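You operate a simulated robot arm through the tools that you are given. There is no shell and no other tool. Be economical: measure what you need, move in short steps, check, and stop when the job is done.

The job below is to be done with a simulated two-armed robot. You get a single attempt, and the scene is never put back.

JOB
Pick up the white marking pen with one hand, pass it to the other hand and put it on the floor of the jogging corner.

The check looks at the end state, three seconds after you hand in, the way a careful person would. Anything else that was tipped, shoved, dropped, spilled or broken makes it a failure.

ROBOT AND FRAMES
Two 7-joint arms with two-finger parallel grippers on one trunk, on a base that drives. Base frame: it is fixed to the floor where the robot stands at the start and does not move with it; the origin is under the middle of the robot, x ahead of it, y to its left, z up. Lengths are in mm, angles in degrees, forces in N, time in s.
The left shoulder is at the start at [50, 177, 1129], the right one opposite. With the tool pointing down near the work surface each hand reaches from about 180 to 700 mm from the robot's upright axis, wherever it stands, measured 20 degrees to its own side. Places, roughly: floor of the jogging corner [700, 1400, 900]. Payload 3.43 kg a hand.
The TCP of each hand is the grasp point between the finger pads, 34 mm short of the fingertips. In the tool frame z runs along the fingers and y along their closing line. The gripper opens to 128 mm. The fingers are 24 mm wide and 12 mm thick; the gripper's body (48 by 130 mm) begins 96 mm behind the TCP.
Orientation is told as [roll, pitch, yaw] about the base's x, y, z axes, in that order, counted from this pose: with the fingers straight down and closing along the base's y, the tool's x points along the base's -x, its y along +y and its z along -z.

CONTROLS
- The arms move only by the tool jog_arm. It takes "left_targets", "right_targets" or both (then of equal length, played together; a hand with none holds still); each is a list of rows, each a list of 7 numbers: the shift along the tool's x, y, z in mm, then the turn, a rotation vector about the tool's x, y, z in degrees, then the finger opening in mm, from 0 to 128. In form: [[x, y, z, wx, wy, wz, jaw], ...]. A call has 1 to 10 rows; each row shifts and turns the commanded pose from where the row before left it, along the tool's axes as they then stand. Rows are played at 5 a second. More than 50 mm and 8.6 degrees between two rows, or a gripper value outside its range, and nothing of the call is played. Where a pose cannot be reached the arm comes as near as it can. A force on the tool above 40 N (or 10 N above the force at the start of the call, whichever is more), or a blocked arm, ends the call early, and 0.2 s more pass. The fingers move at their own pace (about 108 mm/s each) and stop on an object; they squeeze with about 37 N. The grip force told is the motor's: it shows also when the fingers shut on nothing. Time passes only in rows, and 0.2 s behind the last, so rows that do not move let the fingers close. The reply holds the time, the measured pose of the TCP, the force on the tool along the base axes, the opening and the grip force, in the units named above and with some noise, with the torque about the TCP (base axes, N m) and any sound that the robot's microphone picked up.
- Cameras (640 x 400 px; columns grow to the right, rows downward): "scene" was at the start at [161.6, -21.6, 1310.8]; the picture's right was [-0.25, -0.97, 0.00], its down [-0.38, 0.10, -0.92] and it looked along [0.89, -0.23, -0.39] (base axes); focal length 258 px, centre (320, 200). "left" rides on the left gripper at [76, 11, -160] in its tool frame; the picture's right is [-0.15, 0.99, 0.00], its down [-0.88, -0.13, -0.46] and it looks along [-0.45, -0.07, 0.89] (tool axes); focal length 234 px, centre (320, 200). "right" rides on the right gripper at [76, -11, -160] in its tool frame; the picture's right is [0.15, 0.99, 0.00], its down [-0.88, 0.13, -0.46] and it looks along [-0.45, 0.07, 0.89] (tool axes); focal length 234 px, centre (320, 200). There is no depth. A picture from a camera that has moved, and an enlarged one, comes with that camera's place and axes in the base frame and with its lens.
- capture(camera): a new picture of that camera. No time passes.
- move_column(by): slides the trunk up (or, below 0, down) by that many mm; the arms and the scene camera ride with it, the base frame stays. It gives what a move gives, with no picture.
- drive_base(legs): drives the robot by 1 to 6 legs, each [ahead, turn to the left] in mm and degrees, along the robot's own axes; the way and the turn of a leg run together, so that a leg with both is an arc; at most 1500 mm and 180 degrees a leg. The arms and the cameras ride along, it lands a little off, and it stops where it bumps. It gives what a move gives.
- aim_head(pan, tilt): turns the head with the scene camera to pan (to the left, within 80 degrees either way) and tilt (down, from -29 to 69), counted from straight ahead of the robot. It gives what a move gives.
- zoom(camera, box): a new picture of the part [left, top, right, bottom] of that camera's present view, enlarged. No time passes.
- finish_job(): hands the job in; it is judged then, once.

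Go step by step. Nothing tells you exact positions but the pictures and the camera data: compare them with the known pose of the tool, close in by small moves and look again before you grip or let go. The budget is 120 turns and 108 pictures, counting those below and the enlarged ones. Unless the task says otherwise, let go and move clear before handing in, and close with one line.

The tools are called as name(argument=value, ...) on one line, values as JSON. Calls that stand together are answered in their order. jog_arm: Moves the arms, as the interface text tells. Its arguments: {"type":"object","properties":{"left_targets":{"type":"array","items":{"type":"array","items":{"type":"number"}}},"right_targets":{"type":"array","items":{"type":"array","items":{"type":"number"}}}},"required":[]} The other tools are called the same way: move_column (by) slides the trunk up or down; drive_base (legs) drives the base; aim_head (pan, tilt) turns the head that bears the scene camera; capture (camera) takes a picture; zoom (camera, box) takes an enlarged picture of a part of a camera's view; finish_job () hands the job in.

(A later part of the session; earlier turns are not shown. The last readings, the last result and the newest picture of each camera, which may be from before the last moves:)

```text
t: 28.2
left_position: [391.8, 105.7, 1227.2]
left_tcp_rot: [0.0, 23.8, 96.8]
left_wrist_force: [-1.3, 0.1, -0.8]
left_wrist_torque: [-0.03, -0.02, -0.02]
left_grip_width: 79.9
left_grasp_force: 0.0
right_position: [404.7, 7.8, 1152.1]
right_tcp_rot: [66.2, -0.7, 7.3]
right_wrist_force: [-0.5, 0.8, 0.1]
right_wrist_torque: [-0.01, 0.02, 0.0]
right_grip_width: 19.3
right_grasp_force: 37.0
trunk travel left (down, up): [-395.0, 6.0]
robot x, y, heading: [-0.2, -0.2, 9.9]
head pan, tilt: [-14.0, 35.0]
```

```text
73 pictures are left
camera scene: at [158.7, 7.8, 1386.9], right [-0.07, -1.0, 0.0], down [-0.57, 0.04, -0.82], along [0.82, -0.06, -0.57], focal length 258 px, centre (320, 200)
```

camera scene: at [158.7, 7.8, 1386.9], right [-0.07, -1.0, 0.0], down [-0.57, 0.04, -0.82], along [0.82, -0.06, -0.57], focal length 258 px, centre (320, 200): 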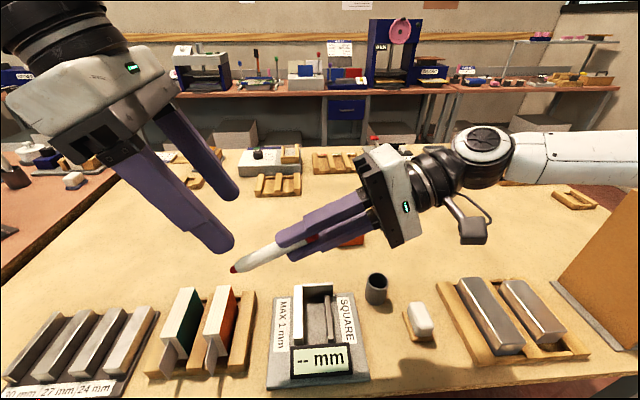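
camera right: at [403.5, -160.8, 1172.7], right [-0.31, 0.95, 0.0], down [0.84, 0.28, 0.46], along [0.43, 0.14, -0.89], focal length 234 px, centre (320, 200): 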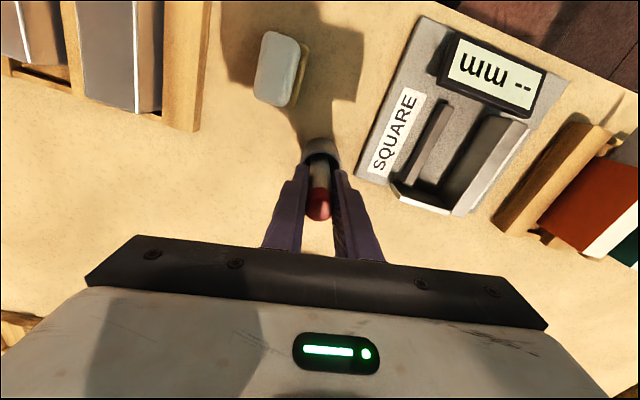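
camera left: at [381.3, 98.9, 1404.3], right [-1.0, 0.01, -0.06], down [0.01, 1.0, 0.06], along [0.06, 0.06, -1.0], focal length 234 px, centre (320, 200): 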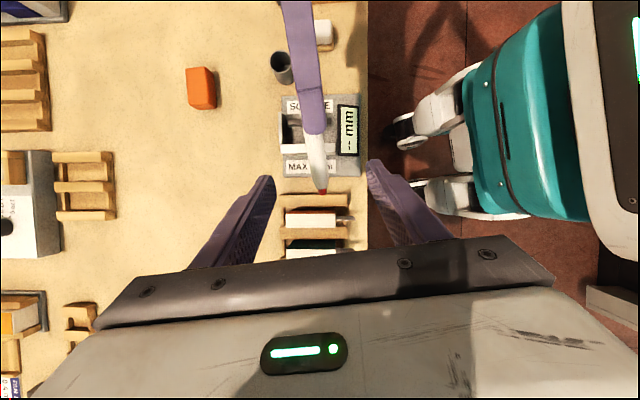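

The pen's visible barrel appears where computed (about 3 mm further in x). I'll slide the left hand along its fingers so the pen sits near the pad tips.

jog_arm(left_targets=[[0, -1, 28, 0, 0, 0, 80], [0, -1, 28, 0, 0, 0, 80], [0, -0.7, 26, 0, 0, 0, 70], [0, 0, 0, 0, 0, 0, 60]])

capture(camera="left")

zoom(camera="scene", box=[180, 160, 400, 300])

```text
t: 29.2
left_position: [399.0, 73.0, 1151.3]
left_tcp_rot: [0.0, 23.8, 97.0]
left_wrist_force: [-0.2, 0.3, -0.4]
left_wrist_torque: [0.0, 0.01, -0.02]
left_grip_width: 60.0
left_grasp_force: 0.0
right_position: [404.4, 7.5, 1152.8]
right_tcp_rot: [66.3, -0.6, 7.2]
right_wrist_force: [-0.3, 0.5, -0.1]
right_wrist_torque: [0.02, 0.01, 0.0]
right_grip_width: 19.1
right_grasp_force: 37.1
trunk travel left (down, up): [-395.0, 6.0]
robot x, y, heading: [0.2, -0.2, 10.0]
head pan, tilt: [-14.0, 35.0]
```

```text
72 pictures are left
camera left: at [388.2, 66.1, 1328.5], right [-1.0, 0.01, -0.06], down [0.01, 1.0, 0.06], along [0.06, 0.06, -1.0], focal length 234 px, centre (320, 200)
```

left: 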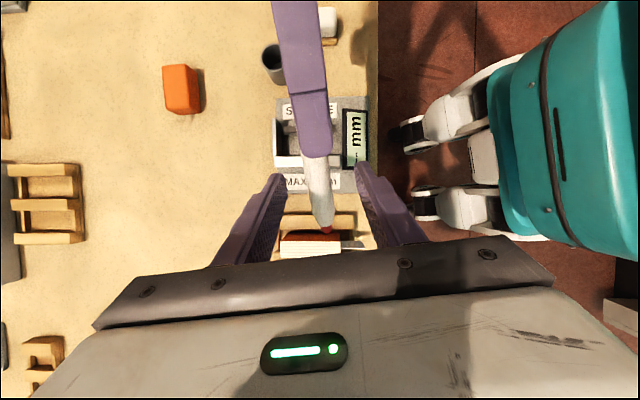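

```text
2.86 times, centred on (290, 230) of scene
camera zoom: at [158.7, 7.6, 1386.9], right [-0.07, -1.0, 0.0], down [-0.57, 0.04, -0.82], along [0.82, -0.06, -0.57], focal length 736 px, centre (406, 114)
```

zoom: 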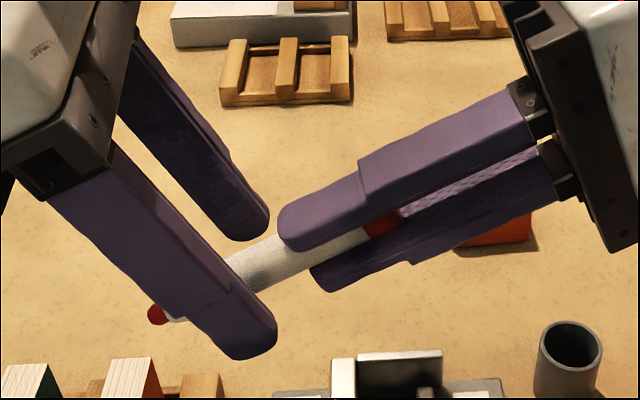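

Both finger pads straddle the barrel; closing the left hand.

jog_arm(left_targets=[[0, 0, 0, 0, 0, 0, 40], [0, 0, 0, 0, 0, 0, 28], [0, 0, 0, 0, 0, 0, 20], [0, 0, 0, 0, 0, 0, 0], [0, 0, 0, 0, 0, 0, 0], [0, 0, 0, 0, 0, 0, 0]])

capture(camera="left")

zoom(camera="scene", box=[180, 160, 400, 300])

```text
t: 30.6
left_position: [399.9, 72.0, 1152.8]
left_tcp_rot: [-0.1, 23.7, 97.1]
left_wrist_force: [5.4, 0.5, -1.7]
left_wrist_torque: [0.08, -0.05, 0.18]
left_grip_width: 18.9
left_grasp_force: 37.1
right_position: [403.9, 7.5, 1152.2]
right_tcp_rot: [66.3, -0.6, 7.4]
right_wrist_force: [-5.4, 0.1, 1.2]
right_wrist_torque: [-0.04, 0.07, 0.14]
right_grip_width: 19.3
right_grasp_force: 37.2
trunk travel left (down, up): [-395.0, 6.0]
robot x, y, heading: [-2.2, 1.9, 9.9]
head pan, tilt: [-14.0, 35.0]
```

```text
70 pictures are left
camera left: at [388.7, 66.3, 1328.7], right [-1.0, 0.01, -0.06], down [0.01, 1.0, 0.06], along [0.06, 0.06, -1.0], focal length 234 px, centre (320, 200)
```

left: 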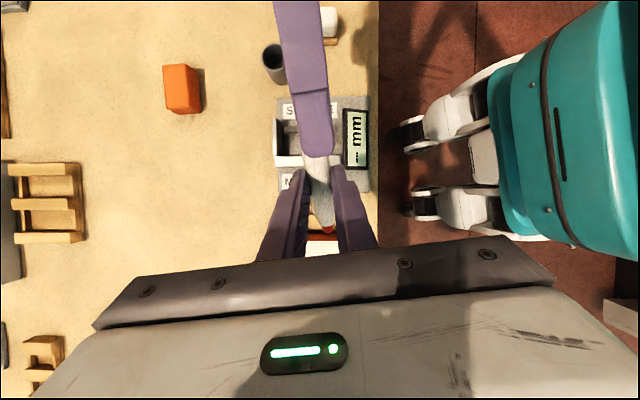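

```text
2.86 times, centred on (290, 230) of scene
camera zoom: at [158.8, 7.5, 1386.9], right [-0.07, -1.0, 0.0], down [-0.57, 0.04, -0.82], along [0.82, -0.06, -0.57], focal length 736 px, centre (406, 114)
```

zoom: 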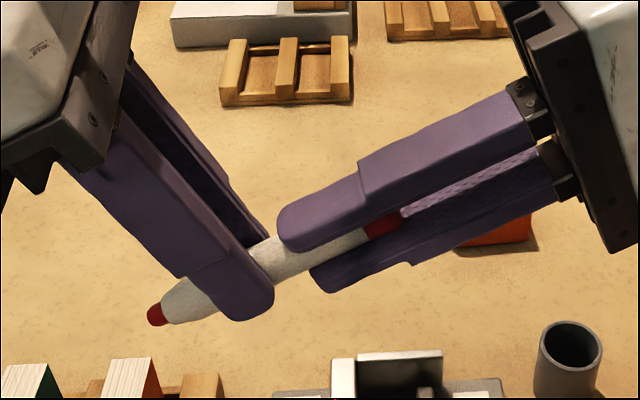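

Both hands hold the pen. I'll open the right hand and back it off along its fingers.

jog_arm(right_targets=[[0, 0, 0, 0, 0, 0, 24], [0, 0, 0, 0, 0, 0, 35], [0, 0, 0, 0, 0, 0, 50], [0, 0, -20, 0, 0, 0, 50], [0, 0, -30, 0, 0, 0, 50], [0, 0, -40, 0, 0, 0, 50], [0, 0, -40, 0, 0, 0, 50], [0, 0, 0, 0, 0, 0, 50]])

capture(camera="scene")

zoom(camera="scene", box=[180, 160, 400, 300])

capture(camera="left")

```text
t: 32.4
left_position: [399.2, 71.8, 1151.8]
left_tcp_rot: [0.0, 23.8, 97.0]
left_wrist_force: [0.5, -0.2, -0.7]
left_wrist_torque: [0.04, 0.02, -0.01]
left_grip_width: 19.2
left_grasp_force: 36.8
right_position: [418.7, -111.6, 1205.1]
right_tcp_rot: [66.3, -0.5, 7.3]
right_wrist_force: [-0.8, -0.4, -0.1]
right_wrist_torque: [0.01, 0.03, 0.0]
right_grip_width: 50.0
right_grasp_force: 0.1
trunk travel left (down, up): [-395.0, 6.0]
robot x, y, heading: [-3.7, -1.9, 9.9]
head pan, tilt: [-14.0, 35.0]
```

```text
68 pictures are left
camera scene: at [158.9, 7.8, 1386.9], right [-0.07, -1.0, 0.0], down [-0.57, 0.04, -0.82], along [0.82, -0.06, -0.57], focal length 258 px, centre (320, 200)
```

scene: 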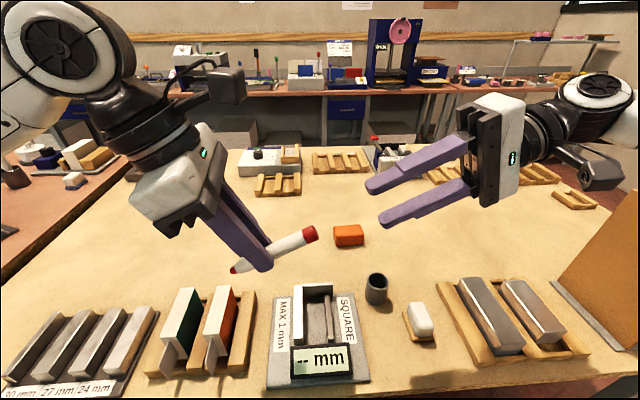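

```text
2.86 times, centred on (290, 230) of scene
camera zoom: at [158.9, 7.8, 1386.9], right [-0.07, -1.0, 0.0], down [-0.57, 0.04, -0.82], along [0.82, -0.06, -0.57], focal length 736 px, centre (406, 114)
```

zoom: 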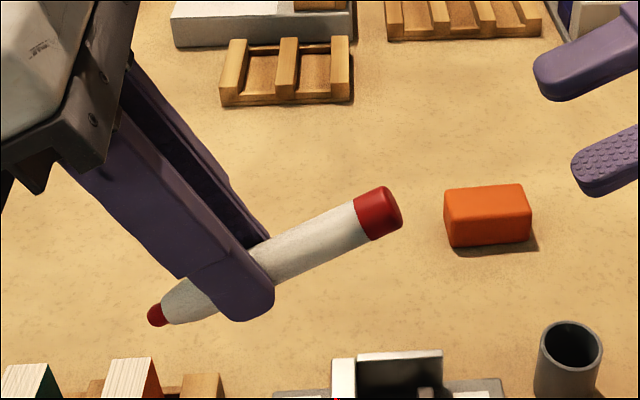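

```text
66 pictures are left
camera left: at [388.6, 66.5, 1328.6], right [-1.0, 0.01, -0.06], down [0.01, 1.0, 0.06], along [0.06, 0.06, -1.0], focal length 234 px, centre (320, 200)
```

left: 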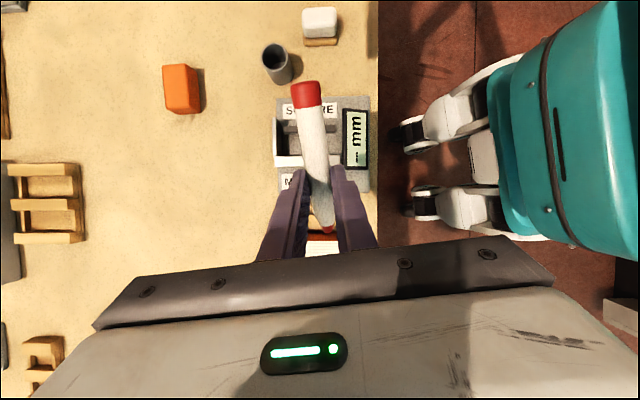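

The pen is in the left hand alone. I'll straighten both hands and raise the left for travel.

jog_arm(left_targets=[[0, 0, 0, 0, -7.9, 0, 0], [0, 0, 0, 0, -7.9, 0, 0], [0, 0, 0, 0, -7.9, 0, 0], [0, 0, -30, 0, 0, 0, 0], [0, 0, -30, 0, 0, 0, 0], [0, 0, -30, 0, 0, 0, 0], [0, 0, 0, 0, 0, 0, 0], [0, 0, 0, 0, 0, 0, 0]], right_targets=[[0, 0, 0, 8.2, 0, 0, 50], [0, 0, 0, 8.2, 0, 0, 50], [0, 0, 0, 8.2, 0, 0, 50], [0, 0, 0, 8.2, 0, 0, 50], [0, 0, 0, 8.2, 0, 0, 50], [0, 0, 0, 8.2, 0, 0, 50], [0, 0, 0, 8.2, 0, 0, 50], [0, 0, 0, 8.2, 0, 0, 50]])

aim_head(pan=60, tilt=20)

capture(camera="scene")

```text
t: 34.2
left_position: [400.1, 75.0, 1243.0]
left_tcp_rot: [0.0, 0.1, 97.1]
left_wrist_force: [0.1, -0.5, 0.4]
left_wrist_torque: [0.04, 0.0, 0.02]
left_grip_width: 18.8
left_grasp_force: 37.7
right_position: [417.9, -110.7, 1204.1]
right_tcp_rot: [0.6, -0.7, 7.4]
right_wrist_force: [0.1, 0.6, 0.3]
right_wrist_torque: [0.0, 0.02, -0.01]
right_grip_width: 50.1
right_grasp_force: 0.0
trunk travel left (down, up): [-395.0, 6.0]
robot x, y, heading: [-3.0, -1.3, 10.0]
head pan, tilt: [-14.0, 35.0]
```

```text
t: 35.7
left_position: [398.3, 74.3, 1242.2]
left_tcp_rot: [0.0, 0.0, 97.2]
left_wrist_force: [0.0, 0.4, 0.2]
left_wrist_torque: [0.0, 0.02, 0.03]
left_grip_width: 18.8
left_grasp_force: 36.7
right_position: [419.0, -110.6, 1204.8]
right_tcp_rot: [0.9, -0.7, 7.3]
right_wrist_force: [0.1, -0.4, 0.2]
right_wrist_torque: [-0.01, 0.0, -0.01]
right_grip_width: 49.9
right_grasp_force: 0.1
trunk travel left (down, up): [-395.0, 6.0]
robot x, y, heading: [-1.0, 1.5, 9.9]
head pan, tilt: [60.0, 20.0]
```

```text
65 pictures are left
camera scene: at [103.0, 101.2, 1410.7], right [0.94, -0.34, 0.0], down [-0.12, -0.32, -0.94], along [0.32, 0.88, -0.34], focal length 258 px, centre (320, 200)
```

scene: 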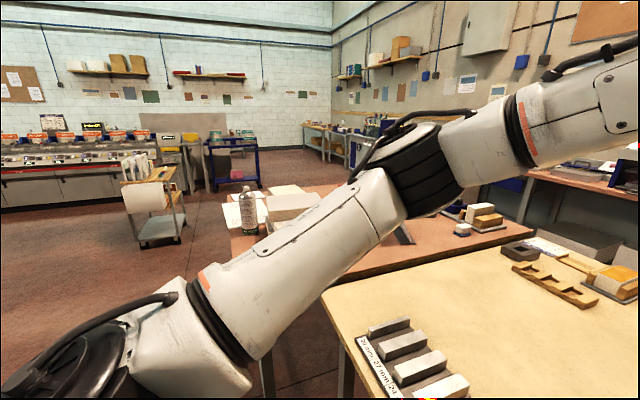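

Now I'll back off a bit and turn left to face the second bench.

drive_base(legs=[[-120, 0], [0, 80]])

aim_head(pan=-10, tilt=15)

capture(camera="scene")

```text
t: 40.4
left_position: [-121.5, 384.1, 1241.1]
left_tcp_rot: [0.0, -0.1, 177.4]
left_wrist_force: [0.6, 0.5, -0.2]
left_wrist_torque: [-0.03, 0.01, -0.02]
left_grip_width: 19.0
left_grasp_force: 37.4
right_position: [62.4, 373.5, 1204.0]
right_tcp_rot: [0.7, -0.7, 87.5]
right_wrist_force: [0.1, -0.6, 0.2]
right_wrist_torque: [0.04, 0.01, -0.01]
right_grip_width: 49.9
right_grasp_force: 0.2
trunk travel left (down, up): [-395.0, 6.0]
robot x, y, heading: [-116.2, -16.1, 90.2]
head pan, tilt: [60.0, 20.0]
```

```text
t: 41.8
left_position: [-122.7, 384.4, 1240.8]
left_tcp_rot: [0.0, 0.0, 177.3]
left_wrist_force: [-0.7, -0.2, -1.0]
left_wrist_torque: [-0.04, 0.04, -0.02]
left_grip_width: 19.2
left_grasp_force: 37.1
right_position: [62.2, 373.1, 1203.4]
right_tcp_rot: [0.7, -0.7, 87.5]
right_wrist_force: [0.0, -0.6, 0.3]
right_wrist_torque: [-0.02, -0.01, -0.05]
right_grip_width: 50.1
right_grasp_force: 0.0
trunk travel left (down, up): [-395.0, 6.0]
robot x, y, heading: [-121.0, -19.9, 90.4]
head pan, tilt: [-10.0, 15.0]
```

```text
64 pictures are left
camera scene: at [-100.0, 143.1, 1418.9], right [0.99, -0.17, 0.0], down [-0.04, -0.26, -0.97], along [0.16, 0.95, -0.26], focal length 258 px, centre (320, 200)
```

scene: 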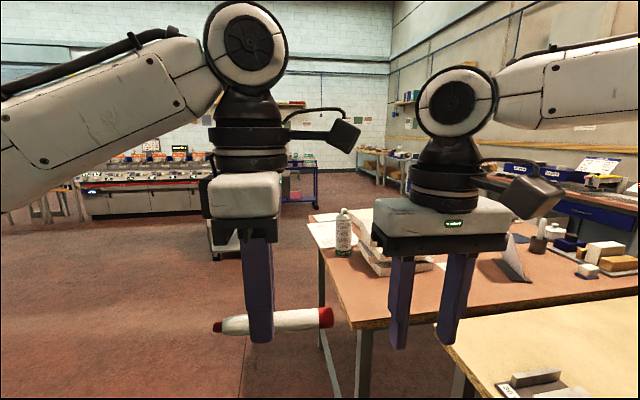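

Bench 2's near-left corner is about [88,714], and I must go around it on the left. I'll drive out to x≈-330 and forward.

drive_base(legs=[[0, 20], [700, 0], [0, -20], [700, 0]])

aim_head(pan=-65, tilt=25)

capture(camera="scene")

aim_head(pan=-25, tilt=20)

capture(camera="scene")

```text
t: 51.2
left_position: [-378.5, 1745.1, 1241.7]
left_tcp_rot: [0.1, -0.1, 177.7]
left_wrist_force: [0.9, 0.1, -0.1]
left_wrist_torque: [0.0, 0.01, 0.02]
left_grip_width: 19.0
left_grasp_force: 37.3
right_position: [-193.4, 1735.4, 1204.5]
right_tcp_rot: [0.7, -0.6, 87.9]
right_wrist_force: [-0.9, 0.0, 0.6]
right_wrist_torque: [-0.02, -0.03, -0.04]
right_grip_width: 50.1
right_grasp_force: 0.1
trunk travel left (down, up): [-395.0, 6.0]
robot x, y, heading: [-372.2, 1343.3, 90.6]
head pan, tilt: [-10.0, 15.0]
```

```text
t: 52.5
left_position: [-377.8, 1744.8, 1241.3]
left_tcp_rot: [0.0, 0.0, 177.8]
left_wrist_force: [0.1, 0.3, -0.6]
left_wrist_torque: [0.01, 0.0, 0.01]
left_grip_width: 18.9
left_grasp_force: 36.8
right_position: [-192.8, 1733.8, 1203.6]
right_tcp_rot: [0.7, -0.7, 87.9]
right_wrist_force: [-0.4, -0.1, 0.2]
right_wrist_torque: [-0.01, -0.01, 0.0]
right_grip_width: 50.2
right_grasp_force: 0.0
trunk travel left (down, up): [-395.0, 6.0]
robot x, y, heading: [-367.3, 1338.1, 90.5]
head pan, tilt: [-65.0, 25.0]
```

```text
63 pictures are left
camera scene: at [-285.4, 1450.8, 1402.7], right [0.43, -0.9, 0.0], down [-0.38, -0.18, -0.91], along [0.82, 0.39, -0.42], focal length 258 px, centre (320, 200)
```

scene: 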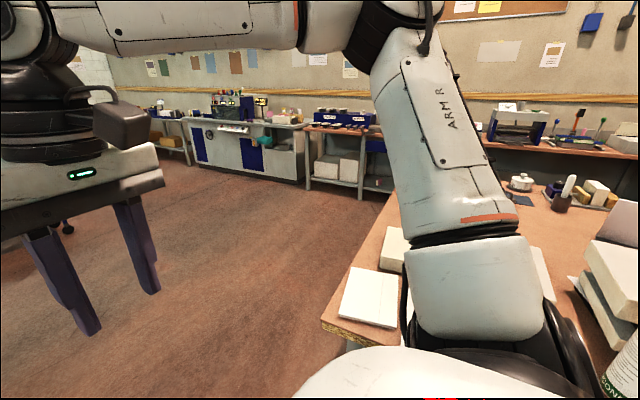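

```text
t: 53.5
left_position: [-376.4, 1744.7, 1242.0]
left_tcp_rot: [-0.1, 0.0, 177.7]
left_wrist_force: [0.3, 0.1, -0.1]
left_wrist_torque: [0.01, 0.02, 0.04]
left_grip_width: 18.9
left_grasp_force: 37.0
right_position: [-191.7, 1734.7, 1203.9]
right_tcp_rot: [0.8, -0.7, 87.9]
right_wrist_force: [0.9, 0.5, 0.6]
right_wrist_torque: [0.0, -0.01, 0.0]
right_grip_width: 50.0
right_grasp_force: 0.0
trunk travel left (down, up): [-395.0, 6.0]
robot x, y, heading: [-370.6, 1340.4, 90.5]
head pan, tilt: [-25.0, 20.0]
```

```text
62 pictures are left
camera scene: at [-329.9, 1495.8, 1410.7], right [0.91, -0.41, 0.0], down [-0.14, -0.31, -0.94], along [0.39, 0.86, -0.34], focal length 258 px, centre (320, 200)
```

scene: 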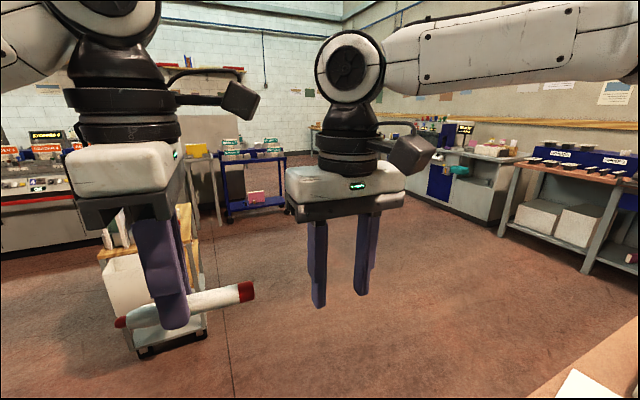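

The bench's far edge is at y≈1613 with open floor beyond. I'll go round to the far side and face the corner from there.

drive_base(legs=[[710, 0], [0, -90], [500, 0]])

aim_head(pan=-45, tilt=25)

capture(camera="scene")

aim_head(pan=-5, tilt=25)

capture(camera="scene")

```text
t: 63.8
left_position: [527.3, 2066.1, 1241.4]
left_tcp_rot: [-0.1, 0.0, 87.9]
left_wrist_force: [-0.2, 0.8, -0.6]
left_wrist_torque: [0.04, 0.01, -0.01]
left_grip_width: 18.7
left_grasp_force: 36.5
right_position: [519.0, 1879.7, 1204.6]
right_tcp_rot: [0.8, -0.7, -1.9]
right_wrist_force: [0.4, 0.0, 0.4]
right_wrist_torque: [0.01, 0.03, 0.01]
right_grip_width: 50.0
right_grasp_force: 0.0
trunk travel left (down, up): [-395.0, 6.0]
robot x, y, heading: [123.6, 2057.6, 0.6]
head pan, tilt: [-25.0, 20.0]
```

```text
t: 64.7
left_position: [528.6, 2064.6, 1242.5]
left_tcp_rot: [0.1, 0.1, 87.8]
left_wrist_force: [0.0, 0.9, 0.3]
left_wrist_torque: [0.0, 0.01, 0.01]
left_grip_width: 19.3
left_grasp_force: 37.1
right_position: [517.9, 1881.1, 1204.7]
right_tcp_rot: [0.7, -0.7, -2.0]
right_wrist_force: [0.8, 0.5, -0.7]
right_wrist_torque: [0.0, -0.01, 0.0]
right_grip_width: 50.0
right_grasp_force: 0.1
trunk travel left (down, up): [-395.0, 6.0]
robot x, y, heading: [119.2, 2058.6, 0.7]
head pan, tilt: [-45.0, 25.0]
```

```text
61 pictures are left
camera scene: at [261.1, 1994.8, 1402.7], right [-0.7, -0.72, 0.0], down [-0.3, 0.29, -0.91], along [0.65, -0.63, -0.42], focal length 258 px, centre (320, 200)
```

scene: 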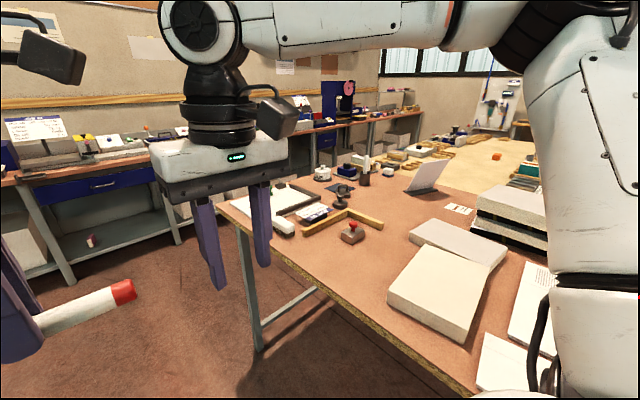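

```text
t: 65.7
left_position: [528.8, 2064.3, 1242.7]
left_tcp_rot: [0.0, 0.0, 87.8]
left_wrist_force: [0.3, -0.4, -0.2]
left_wrist_torque: [0.02, 0.0, -0.04]
left_grip_width: 18.8
left_grasp_force: 36.9
right_position: [517.5, 1879.9, 1203.5]
right_tcp_rot: [0.7, -0.7, -1.8]
right_wrist_force: [-0.2, 0.2, -0.7]
right_wrist_torque: [0.01, 0.0, -0.01]
right_grip_width: 50.0
right_grasp_force: 0.0
trunk travel left (down, up): [-395.0, 6.0]
robot x, y, heading: [125.1, 2057.8, 0.9]
head pan, tilt: [-5.0, 25.0]
```

```text
60 pictures are left
camera scene: at [287.0, 2052.1, 1402.7], right [-0.08, -1.0, 0.0], down [-0.42, 0.03, -0.91], along [0.9, -0.07, -0.42], focal length 258 px, centre (320, 200)
```

scene: 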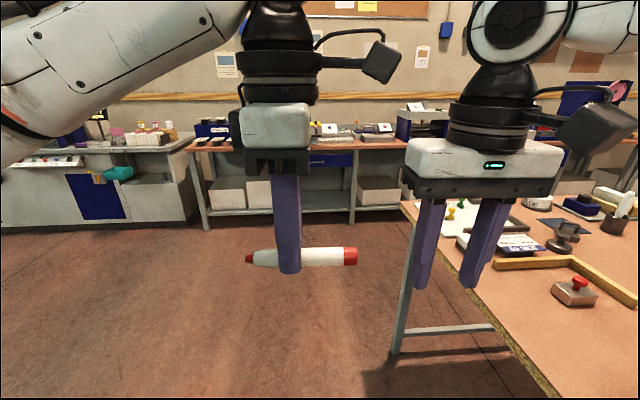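

The jogging corner is the L-shaped wooden fence near [700–880, 1240–1480], with a small red-knobbed stamp inside it. I'll drive in front of it and face it.

drive_base(legs=[[480, 0], [0, -91]])

aim_head(pan=10, tilt=30)

capture(camera="scene")

```text
t: 72.5
left_position: [605.9, 1657.2, 1243.2]
left_tcp_rot: [-0.2, 0.0, -3.1]
left_wrist_force: [0.0, -0.2, 0.2]
left_wrist_torque: [0.0, -0.01, 0.01]
left_grip_width: 19.1
left_grasp_force: 36.7
right_position: [420.5, 1670.8, 1205.0]
right_tcp_rot: [0.6, -0.7, -92.9]
right_wrist_force: [-0.3, 0.6, -0.5]
right_wrist_torque: [0.0, -0.02, 0.04]
right_grip_width: 50.2
right_grasp_force: 0.0
trunk travel left (down, up): [-395.0, 6.0]
robot x, y, heading: [601.7, 2060.3, -90.2]
head pan, tilt: [-5.0, 25.0]
```

```text
t: 73.2
left_position: [605.7, 1658.3, 1243.3]
left_tcp_rot: [-0.1, -0.1, -3.1]
left_wrist_force: [0.0, -0.5, -1.0]
left_wrist_torque: [-0.03, -0.01, 0.01]
left_grip_width: 19.0
left_grasp_force: 36.5
right_position: [421.2, 1670.2, 1204.5]
right_tcp_rot: [0.7, -0.7, -92.9]
right_wrist_force: [0.5, 0.3, 0.1]
right_wrist_torque: [0.0, 0.03, -0.01]
right_grip_width: 50.0
right_grasp_force: 0.1
trunk travel left (down, up): [-395.0, 6.0]
robot x, y, heading: [600.7, 2063.9, -90.1]
head pan, tilt: [10.0, 30.0]
```

```text
59 pictures are left
camera scene: at [620.8, 1905.8, 1394.7], right [-0.99, -0.17, 0.0], down [-0.08, 0.49, -0.87], along [0.15, -0.85, -0.5], focal length 258 px, centre (320, 200)
```

scene: 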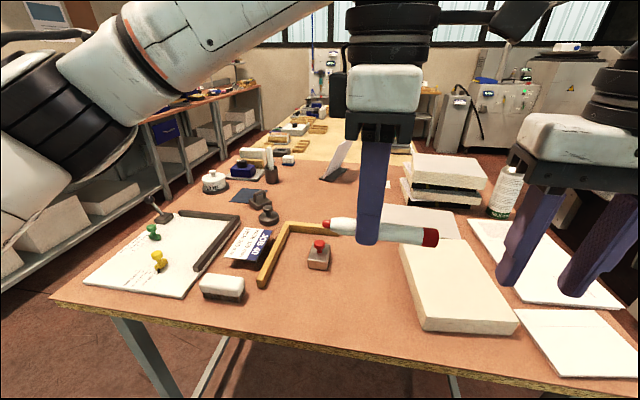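

zoom(camera="scene", box=[200, 190, 440, 340])

capture(camera="left")

```text
2.67 times, centred on (320, 265) of scene
camera zoom: at [620.8, 1905.8, 1394.7], right [-0.99, -0.17, 0.0], down [-0.08, 0.49, -0.87], along [0.15, -0.85, -0.5], focal length 687 px, centre (320, 27)
```

zoom: 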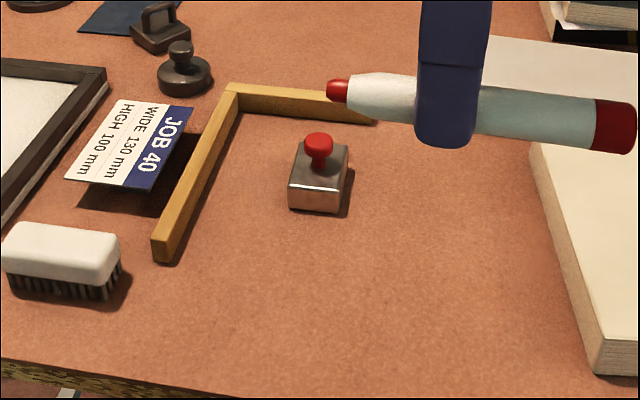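

```text
57 pictures are left
camera left: at [530.9, 1673.3, 1402.0], right [0.2, 0.98, 0.0], down [0.87, -0.18, 0.46], along [0.45, -0.09, -0.89], focal length 234 px, centre (320, 200)
```

left: 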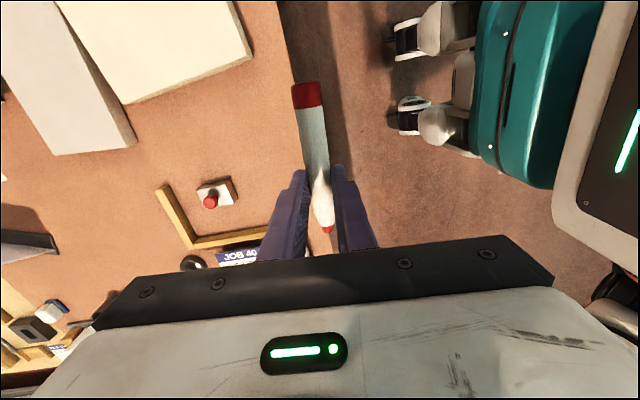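

The corner's inside is about x 678–828, y 1275–1490, with the stamp around [712,1398]. I'll drive 125 mm closer and then put the pen in the free strip near [775,1330], lying along x.

drive_base(legs=[[125, 0]])

jog_arm(left_targets=[[0, 0, 0, 0, 0, 0, 0]])

```text
t: 74.5
left_position: [604.7, 1533.5, 1241.5]
left_tcp_rot: [0.0, 0.0, -3.2]
left_wrist_force: [0.3, -0.8, -1.0]
left_wrist_torque: [0.04, -0.02, -0.02]
left_grip_width: 18.7
left_grasp_force: 36.9
right_position: [419.8, 1548.0, 1202.9]
right_tcp_rot: [0.8, -0.6, -92.9]
right_wrist_force: [0.4, -1.3, -1.0]
right_wrist_torque: [0.01, -0.01, 0.0]
right_grip_width: 50.1
right_grasp_force: 0.0
trunk travel left (down, up): [-395.0, 6.0]
robot x, y, heading: [604.4, 1939.4, -90.5]
head pan, tilt: [10.0, 30.0]
```

```text
t: 74.9
left_position: [605.8, 1534.3, 1243.0]
left_tcp_rot: [-0.1, 0.0, -3.1]
left_wrist_force: [0.0, -1.0, -0.3]
left_wrist_torque: [-0.02, -0.03, 0.01]
left_grip_width: 19.0
left_grasp_force: 36.9
right_position: [421.2, 1547.1, 1203.8]
right_tcp_rot: [0.7, -0.6, -92.9]
right_wrist_force: [0.3, 0.0, -0.1]
right_wrist_torque: [0.0, 0.02, -0.01]
right_grip_width: 49.9
right_grasp_force: 0.1
trunk travel left (down, up): [-395.0, 6.0]
robot x, y, heading: [602.0, 1939.9, -90.1]
head pan, tilt: [10.0, 30.0]
```

jog_arm(left_targets=[[0, 0, 45, 0, 0, 0, 0], [0, 0, 40, 0, 0, 0, 0], [-25.8, -27.8, 5, 0, 0, 0, 0], [-25.8, -27.8, 5, 0, 0, 0, 0], [-25.8, -27.8, 5, 0, 0, 0, 0], [-25.8, -27.8, 5, 0, 0, 0, 0], [-25.8, -27.8, 5, 0, 0, 0, 0], [-25.8, -27.8, 5, 0, 0, 0, 0], [-25.8, -27.8, 5, 0, 0, 0, 0], [0, 0, 0, 0, 0, 0, 0]])

capture(camera="left")

capture(camera="scene")

```text
t: 77.1
left_position: [775.2, 1330.2, 1123.2]
left_tcp_rot: [-0.1, 0.0, -3.2]
left_wrist_force: [0.1, 0.2, -0.7]
left_wrist_torque: [0.0, -0.04, -0.01]
left_grip_width: 19.0
left_grasp_force: 36.7
right_position: [421.0, 1548.2, 1203.1]
right_tcp_rot: [0.6, -0.7, -92.9]
right_wrist_force: [0.5, 0.0, 0.3]
right_wrist_torque: [0.0, 0.02, 0.03]
right_grip_width: 50.0
right_grasp_force: 0.0
trunk travel left (down, up): [-395.0, 6.0]
robot x, y, heading: [605.7, 1943.8, -90.5]
head pan, tilt: [10.0, 30.0]
```

```text
56 pictures are left
camera left: at [700.2, 1346.0, 1282.4], right [0.2, 0.98, 0.0], down [0.87, -0.18, 0.46], along [0.45, -0.09, -0.89], focal length 234 px, centre (320, 200)
```

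left: 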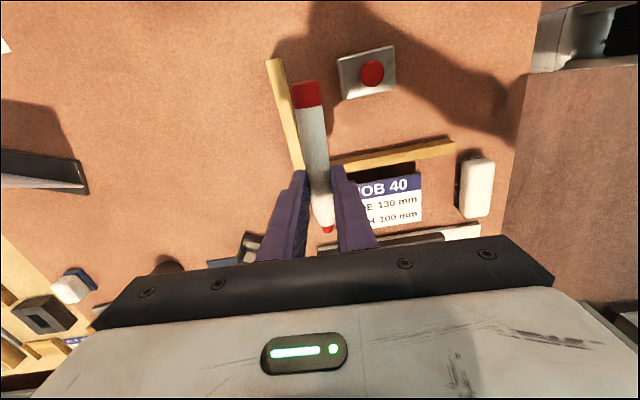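

```text
55 pictures are left
camera scene: at [620.2, 1783.0, 1394.7], right [-0.99, -0.17, 0.0], down [-0.08, 0.49, -0.87], along [0.15, -0.85, -0.5], focal length 258 px, centre (320, 200)
```

scene: 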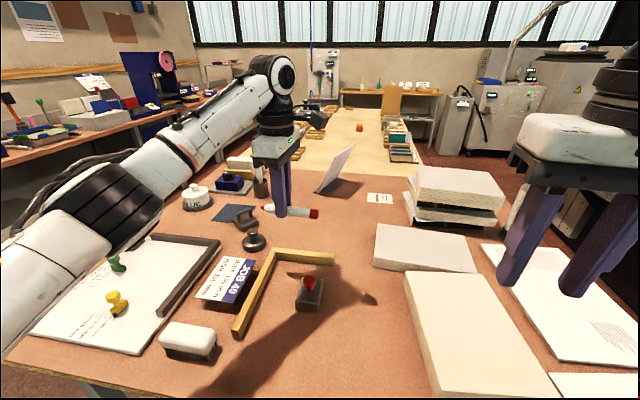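

Refined: fence inner faces at x≈818 and y≈1300, stamp occupying x 690–739, y 1375–1447. The strip between stamp and back fence (y≈1337) fits; I'll lower to just above stamp height and look.

jog_arm(left_targets=[[10.4, 6.5, 30, 0, 0, 0, 0], [0, 0, 45, 0, 0, 0, 0], [0, 0, 40, 0, 0, 0, 0], [0, 0, 15, 0, 0, 0, 0], [0, 0, 0, 0, 0, 0, 0]])

capture(camera="left")

zoom(camera="scene", box=[200, 180, 400, 340])

```text
t: 78.3
left_position: [764.4, 1335.8, 991.6]
left_tcp_rot: [-0.1, 0.0, -3.1]
left_wrist_force: [-0.2, 0.3, -0.5]
left_wrist_torque: [0.02, -0.01, 0.0]
left_grip_width: 19.0
left_grasp_force: 37.1
right_position: [419.8, 1547.7, 1204.0]
right_tcp_rot: [0.7, -0.7, -93.0]
right_wrist_force: [0.5, 0.7, 0.4]
right_wrist_torque: [-0.02, 0.02, 0.0]
right_grip_width: 50.1
right_grasp_force: 0.0
trunk travel left (down, up): [-395.0, 6.0]
robot x, y, heading: [602.6, 1940.8, -90.4]
head pan, tilt: [10.0, 30.0]
```

```text
54 pictures are left
camera left: at [690.0, 1352.6, 1152.4], right [0.2, 0.98, 0.0], down [0.87, -0.18, 0.46], along [0.45, -0.09, -0.89], focal length 234 px, centre (320, 200)
```

left: 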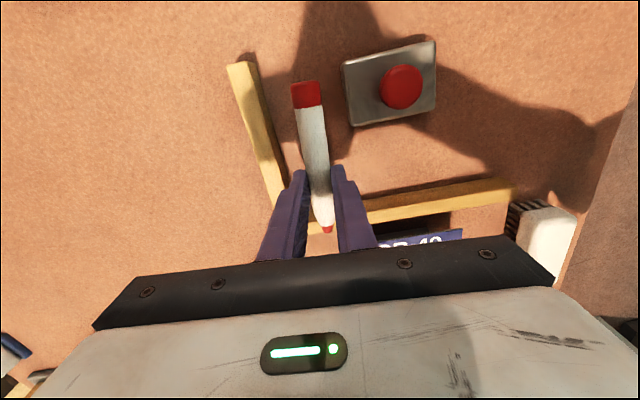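

```text
2.50 times, centred on (300, 260) of scene
camera zoom: at [620.3, 1782.7, 1394.7], right [-0.99, -0.17, 0.0], down [-0.08, 0.49, -0.87], along [0.15, -0.85, -0.5], focal length 644 px, centre (370, 50)
```

zoom: 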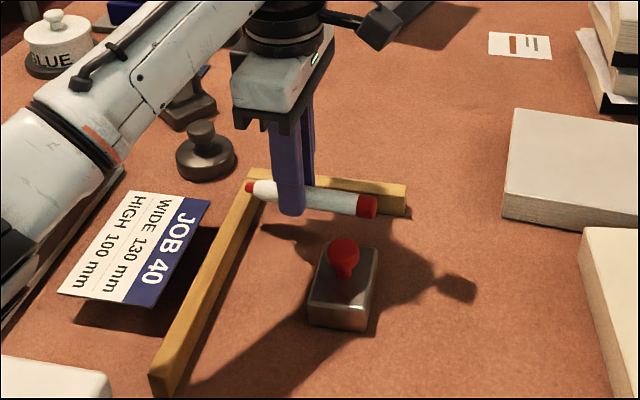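

Clearances are good: the fingers (x 753–777) don't overlap the stamp at all. Lowering toward the floor.

jog_arm(left_targets=[[0, 0, 20, 0, 0, 0, 0], [0, 0, 15, 0, 0, 0, 0], [0, 0, 8, 0, 0, 0, 0], [0, 0, 0, 0, 0, 0, 0]])

zoom(camera="scene", box=[250, 220, 350, 300])

capture(camera="left")

```text
t: 79.3
left_position: [763.2, 1336.7, 955.2]
left_tcp_rot: [-0.7, 0.2, -3.2]
left_wrist_force: [-1.4, 1.8, 31.7]
left_wrist_torque: [0.09, 0.13, -0.09]
left_grip_width: 18.8
left_grasp_force: 37.1
right_position: [419.4, 1550.7, 1204.9]
right_tcp_rot: [0.8, -1.0, -92.9]
right_wrist_force: [0.0, 0.0, -0.6]
right_wrist_torque: [0.01, 0.0, 0.01]
right_grip_width: 50.0
right_grasp_force: 0.1
trunk travel left (down, up): [-395.0, 6.0]
robot x, y, heading: [602.8, 1940.5, -90.1]
head pan, tilt: [10.0, 30.0]
```

```text
5.00 times, centred on (300, 260) of scene
camera zoom: at [619.3, 1786.4, 1395.4], right [-0.99, -0.17, 0.0], down [-0.08, 0.49, -0.87], along [0.15, -0.86, -0.5], focal length 1288 px, centre (420, -100)
```

zoom: 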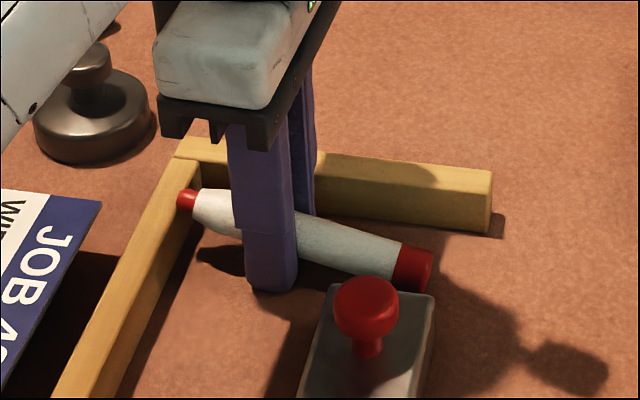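

```text
51 pictures are left
camera left: at [688.7, 1355.3, 1114.8], right [0.2, 0.98, -0.01], down [0.87, -0.17, 0.46], along [0.44, -0.1, -0.89], focal length 234 px, centre (320, 200)
```

left: 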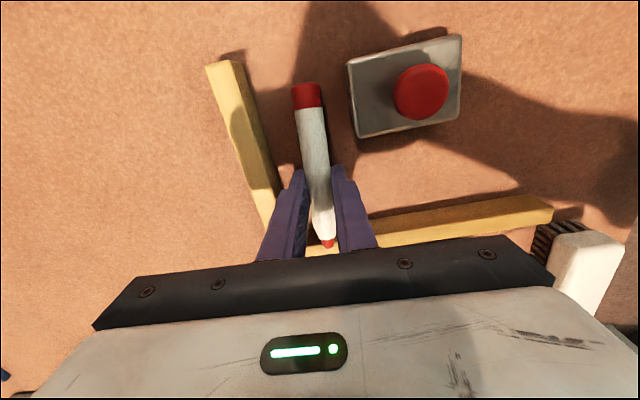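

The push of 32 N shows the fingertips already touch the floor, so bench 2 is at z≈920. I'll ease back up until the force is nearly gone.

jog_arm(left_targets=[[0, 0, -3, 0, 0, 0, 0], [0, 0, -2.5, 0, 0, 0, 0], [0, 0, 0, 0, 0, 0, 0]])

zoom(camera="scene", box=[250, 220, 350, 300])

```text
t: 80.1
left_position: [763.8, 1336.6, 955.1]
left_tcp_rot: [-0.2, -0.1, -3.2]
left_wrist_force: [-4.5, -2.5, 13.4]
left_wrist_torque: [-0.04, 0.18, 0.0]
left_grip_width: 19.0
left_grasp_force: 36.8
right_position: [419.0, 1548.9, 1203.9]
right_tcp_rot: [0.8, -0.8, -92.9]
right_wrist_force: [0.2, -0.2, 1.4]
right_wrist_torque: [0.04, 0.02, 0.02]
right_grip_width: 50.3
right_grasp_force: 0.1
trunk travel left (down, up): [-395.0, 6.0]
robot x, y, heading: [604.1, 1938.4, -90.3]
head pan, tilt: [10.0, 30.0]
```

```text
5.00 times, centred on (300, 260) of scene
camera zoom: at [619.3, 1783.8, 1394.8], right [-0.99, -0.17, 0.0], down [-0.08, 0.49, -0.87], along [0.15, -0.85, -0.5], focal length 1288 px, centre (420, -100)
```

zoom: 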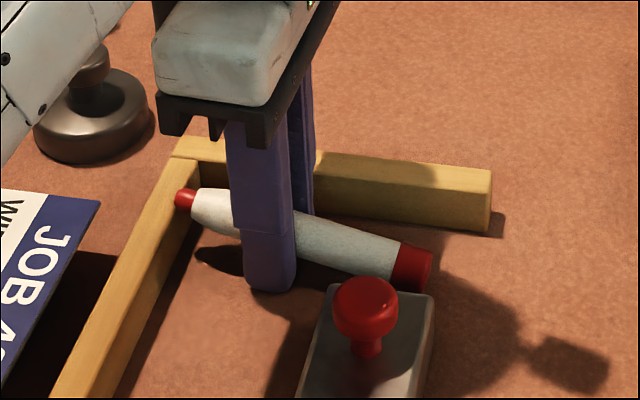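

The nib seems to bear against the side fence (force −x), whose inner face is nearer x≈806. I'll lift a little, shift 9 mm away from it and look again.

jog_arm(left_targets=[[0, 0, -8, 0, 0, 0, 0], [9, 0, 0, 0, 0, 0, 0], [0, 0, 0, 0, 0, 0, 0]])

zoom(camera="scene", box=[250, 220, 350, 300])

zoom(camera="left", box=[200, 40, 480, 260])

```text
t: 80.9
left_position: [755.9, 1338.7, 962.1]
left_tcp_rot: [0.0, 0.1, -3.1]
left_wrist_force: [-1.5, 0.6, -0.8]
left_wrist_torque: [0.02, 0.0, -0.01]
left_grip_width: 19.0
left_grasp_force: 37.5
right_position: [420.6, 1547.6, 1204.4]
right_tcp_rot: [0.7, -0.7, -93.0]
right_wrist_force: [0.5, 0.0, 0.2]
right_wrist_torque: [0.0, -0.01, 0.01]
right_grip_width: 49.9
right_grasp_force: 0.1
trunk travel left (down, up): [-395.0, 6.0]
robot x, y, heading: [599.8, 1935.8, -90.1]
head pan, tilt: [10.0, 30.0]
```

```text
5.00 times, centred on (300, 260) of scene
camera zoom: at [620.5, 1782.6, 1394.6], right [-0.99, -0.17, 0.0], down [-0.08, 0.49, -0.87], along [0.15, -0.85, -0.5], focal length 1288 px, centre (420, -100)
```

zoom: 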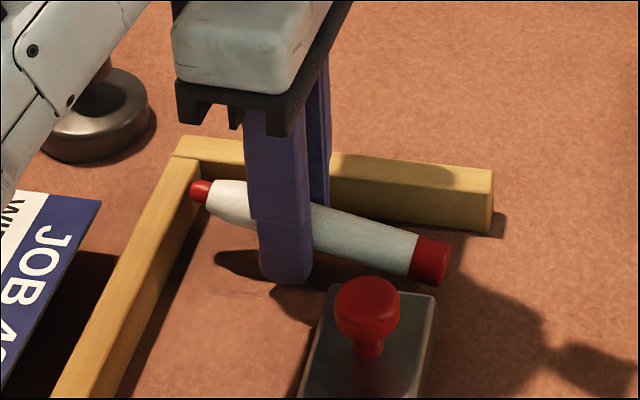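

```text
1.82 times, centred on (340, 150) of left
camera zoom: at [680.7, 1353.6, 1122.0], right [0.2, 0.98, 0.0], down [0.87, -0.18, 0.46], along [0.45, -0.09, -0.89], focal length 426 px, centre (284, 291)
```

zoom: 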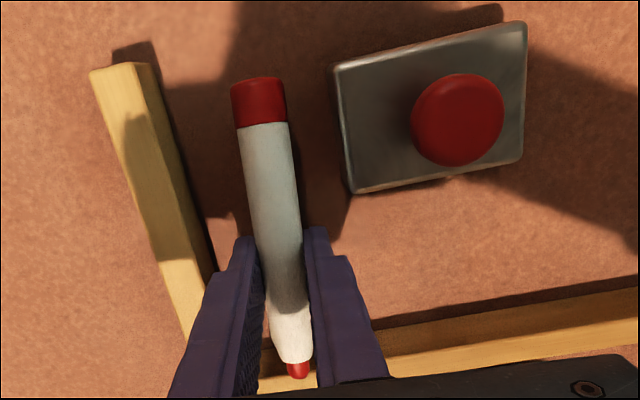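

The pictures show the pen is gripped about 13 mm past the TCP and tilted ~10° nib-up, so the fingertips and cap end meet the floor first. I'll shift 14 mm away from the side fence and tilt the hand to level the pen.

jog_arm(left_targets=[[0, 0, -8, 0, 0, 0, 0], [14, -1, 0, 0, 0, 0, 0], [0, 0, 0, 0, 5, 0, 0], [0, 0, 0, 0, 5, 0, 0], [0, 0, 0, 0, 0, 0, 0]])

zoom(camera="scene", box=[250, 220, 350, 300])

zoom(camera="left", box=[200, 40, 480, 260])

```text
t: 82.1
left_position: [741.2, 1337.3, 970.6]
left_tcp_rot: [-0.1, 10.1, -3.2]
left_wrist_force: [0.0, 0.7, 0.6]
left_wrist_torque: [-0.03, 0.01, 0.04]
left_grip_width: 18.9
left_grasp_force: 37.1
right_position: [420.4, 1546.8, 1203.4]
right_tcp_rot: [0.8, -0.7, -93.0]
right_wrist_force: [0.3, 0.1, 0.4]
right_wrist_torque: [0.0, 0.0, -0.03]
right_grip_width: 50.0
right_grasp_force: 0.1
trunk travel left (down, up): [-395.0, 6.0]
robot x, y, heading: [599.6, 1942.2, -90.3]
head pan, tilt: [10.0, 30.0]
```

```text
5.00 times, centred on (300, 260) of scene
camera zoom: at [620.3, 1782.7, 1394.7], right [-0.99, -0.17, 0.0], down [-0.08, 0.49, -0.87], along [0.15, -0.85, -0.5], focal length 1288 px, centre (420, -100)
```

zoom: 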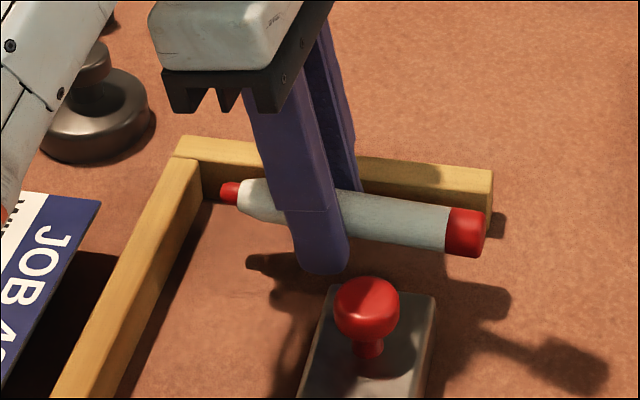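

```text
1.82 times, centred on (340, 150) of left
camera zoom: at [695.5, 1351.6, 1141.5], right [0.2, 0.98, -0.03], down [0.94, -0.18, 0.29], along [0.28, -0.08, -0.96], focal length 426 px, centre (284, 291)
```

zoom: 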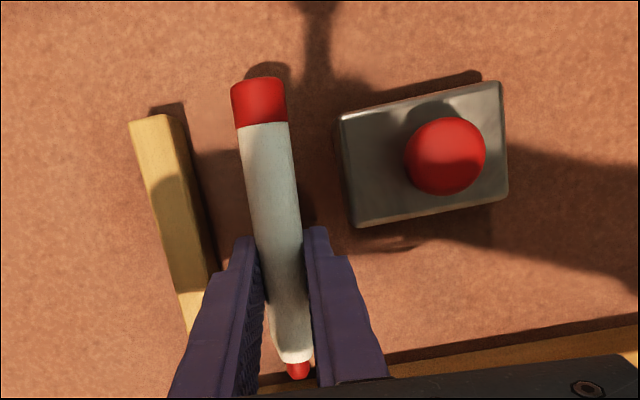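

The pen is now level, spanning x≈669–798. I'll move 4 mm back toward the fence and lower until the fingertips just about touch.

jog_arm(left_targets=[[-3, 0, 5.5, 0, 0, 0, 0], [-3, 0, 5.6, 0, 0, 0, 0], [-0.3, 0, 1.5, 0, 0, 0, 0], [0, 0, 0, 0, 0, 0, 0]])

zoom(camera="scene", box=[250, 220, 350, 300])

```text
t: 83.1
left_position: [745.4, 1337.1, 956.8]
left_tcp_rot: [-0.1, 10.1, -3.2]
left_wrist_force: [-0.3, 0.3, -0.1]
left_wrist_torque: [0.01, 0.01, 0.01]
left_grip_width: 19.1
left_grasp_force: 36.4
right_position: [420.0, 1548.2, 1202.9]
right_tcp_rot: [0.7, -0.7, -92.9]
right_wrist_force: [0.2, 0.3, -0.6]
right_wrist_torque: [-0.03, -0.01, -0.01]
right_grip_width: 49.8
right_grasp_force: 0.1
trunk travel left (down, up): [-395.0, 6.0]
robot x, y, heading: [603.7, 1938.7, -90.2]
head pan, tilt: [10.0, 30.0]
```

```text
5.00 times, centred on (300, 260) of scene
camera zoom: at [620.3, 1782.7, 1394.7], right [-0.99, -0.17, 0.0], down [-0.08, 0.49, -0.87], along [0.15, -0.85, -0.5], focal length 1288 px, centre (420, -100)
```

zoom: 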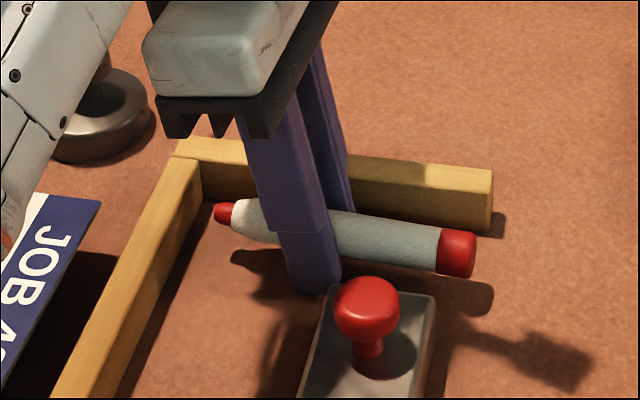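

jog_arm(left_targets=[[-0.3, 0, 1.5, 0, 0, 0, 0], [0, 0, 0, 0, 0, 0, 0]])

jog_arm(left_targets=[[-0.3, 0, 1.5, 0, 0, 0, 0], [0, 0, 0, 0, 0, 0, 0]])

```text
t: 83.7
left_position: [746.4, 1337.0, 955.4]
left_tcp_rot: [-0.2, 10.1, -3.1]
left_wrist_force: [0.1, 0.6, 0.2]
left_wrist_torque: [0.01, -0.02, -0.03]
left_grip_width: 19.2
left_grasp_force: 37.0
right_position: [419.9, 1547.8, 1204.6]
right_tcp_rot: [0.7, -0.7, -92.9]
right_wrist_force: [-0.1, -0.2, 0.6]
right_wrist_torque: [0.05, -0.03, -0.01]
right_grip_width: 49.8
right_grasp_force: 0.0
trunk travel left (down, up): [-395.0, 6.0]
robot x, y, heading: [601.4, 1939.0, -90.3]
head pan, tilt: [10.0, 30.0]
```

```text
t: 84.3
left_position: [746.0, 1337.4, 955.2]
left_tcp_rot: [-0.2, 10.1, -3.2]
left_wrist_force: [0.8, -0.6, 7.4]
left_wrist_torque: [0.07, -0.12, 0.05]
left_grip_width: 19.0
left_grasp_force: 37.3
right_position: [420.1, 1549.5, 1204.3]
right_tcp_rot: [0.7, -0.8, -92.9]
right_wrist_force: [-0.4, -0.2, 0.8]
right_wrist_torque: [-0.01, 0.04, -0.01]
right_grip_width: 50.1
right_grasp_force: 0.0
trunk travel left (down, up): [-395.0, 6.0]
robot x, y, heading: [602.8, 1939.9, -90.0]
head pan, tilt: [10.0, 30.0]
```

The fingertips lightly touch the floor and the pen is about 12 mm above it. I'll open just enough that it settles between the fingers.

jog_arm(left_targets=[[0, 0, -1.5, 0, 0, 0, 19], [0, 0, 0, 0, 0, 0, 21], [0, 0, 0, 0, 0, 0, 23], [0, 0, 0, 0, 0, 0, 24], [0, 0, 0, 0, 0, 0, 24], [0, 0, 0, 0, 0, 0, 24]])

zoom(camera="scene", box=[250, 220, 350, 300])

zoom(camera="left", box=[200, 40, 480, 260])

```text
t: 85.7
left_position: [745.2, 1338.0, 954.6]
left_tcp_rot: [0.0, 10.0, -3.1]
left_wrist_force: [0.0, -0.9, 1.3]
left_wrist_torque: [-0.01, -0.01, 0.02]
left_grip_width: 23.5
left_grasp_force: 0.1
right_position: [420.2, 1548.0, 1203.3]
right_tcp_rot: [0.7, -0.7, -93.0]
right_wrist_force: [-0.6, 0.2, -1.0]
right_wrist_torque: [-0.01, -0.03, 0.0]
right_grip_width: 50.2
right_grasp_force: 0.1
trunk travel left (down, up): [-395.0, 6.0]
robot x, y, heading: [604.9, 1939.7, -90.7]
head pan, tilt: [10.0, 30.0]
```

```text
5.00 times, centred on (300, 260) of scene
camera zoom: at [620.2, 1782.7, 1394.7], right [-0.99, -0.17, 0.0], down [-0.08, 0.49, -0.87], along [0.15, -0.85, -0.5], focal length 1288 px, centre (420, -100)
```

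zoom: 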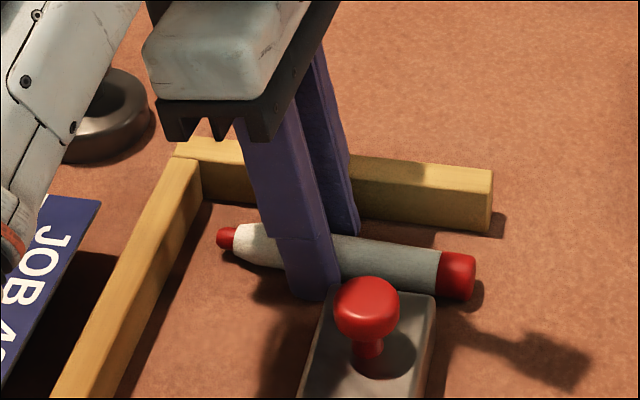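

```text
1.82 times, centred on (340, 150) of left
camera zoom: at [699.4, 1351.5, 1126.0], right [0.2, 0.98, -0.03], down [0.94, -0.18, 0.3], along [0.28, -0.08, -0.95], focal length 426 px, centre (284, 291)
```

zoom: 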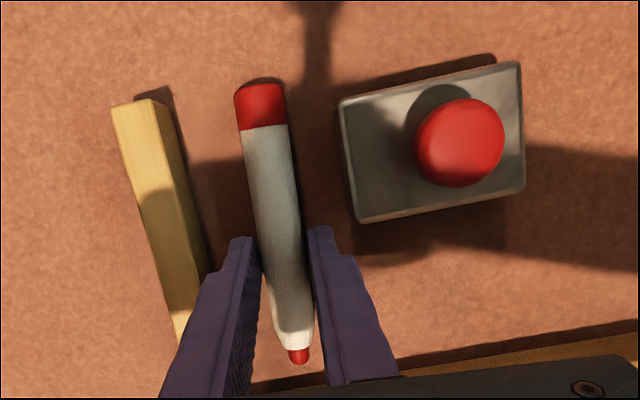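

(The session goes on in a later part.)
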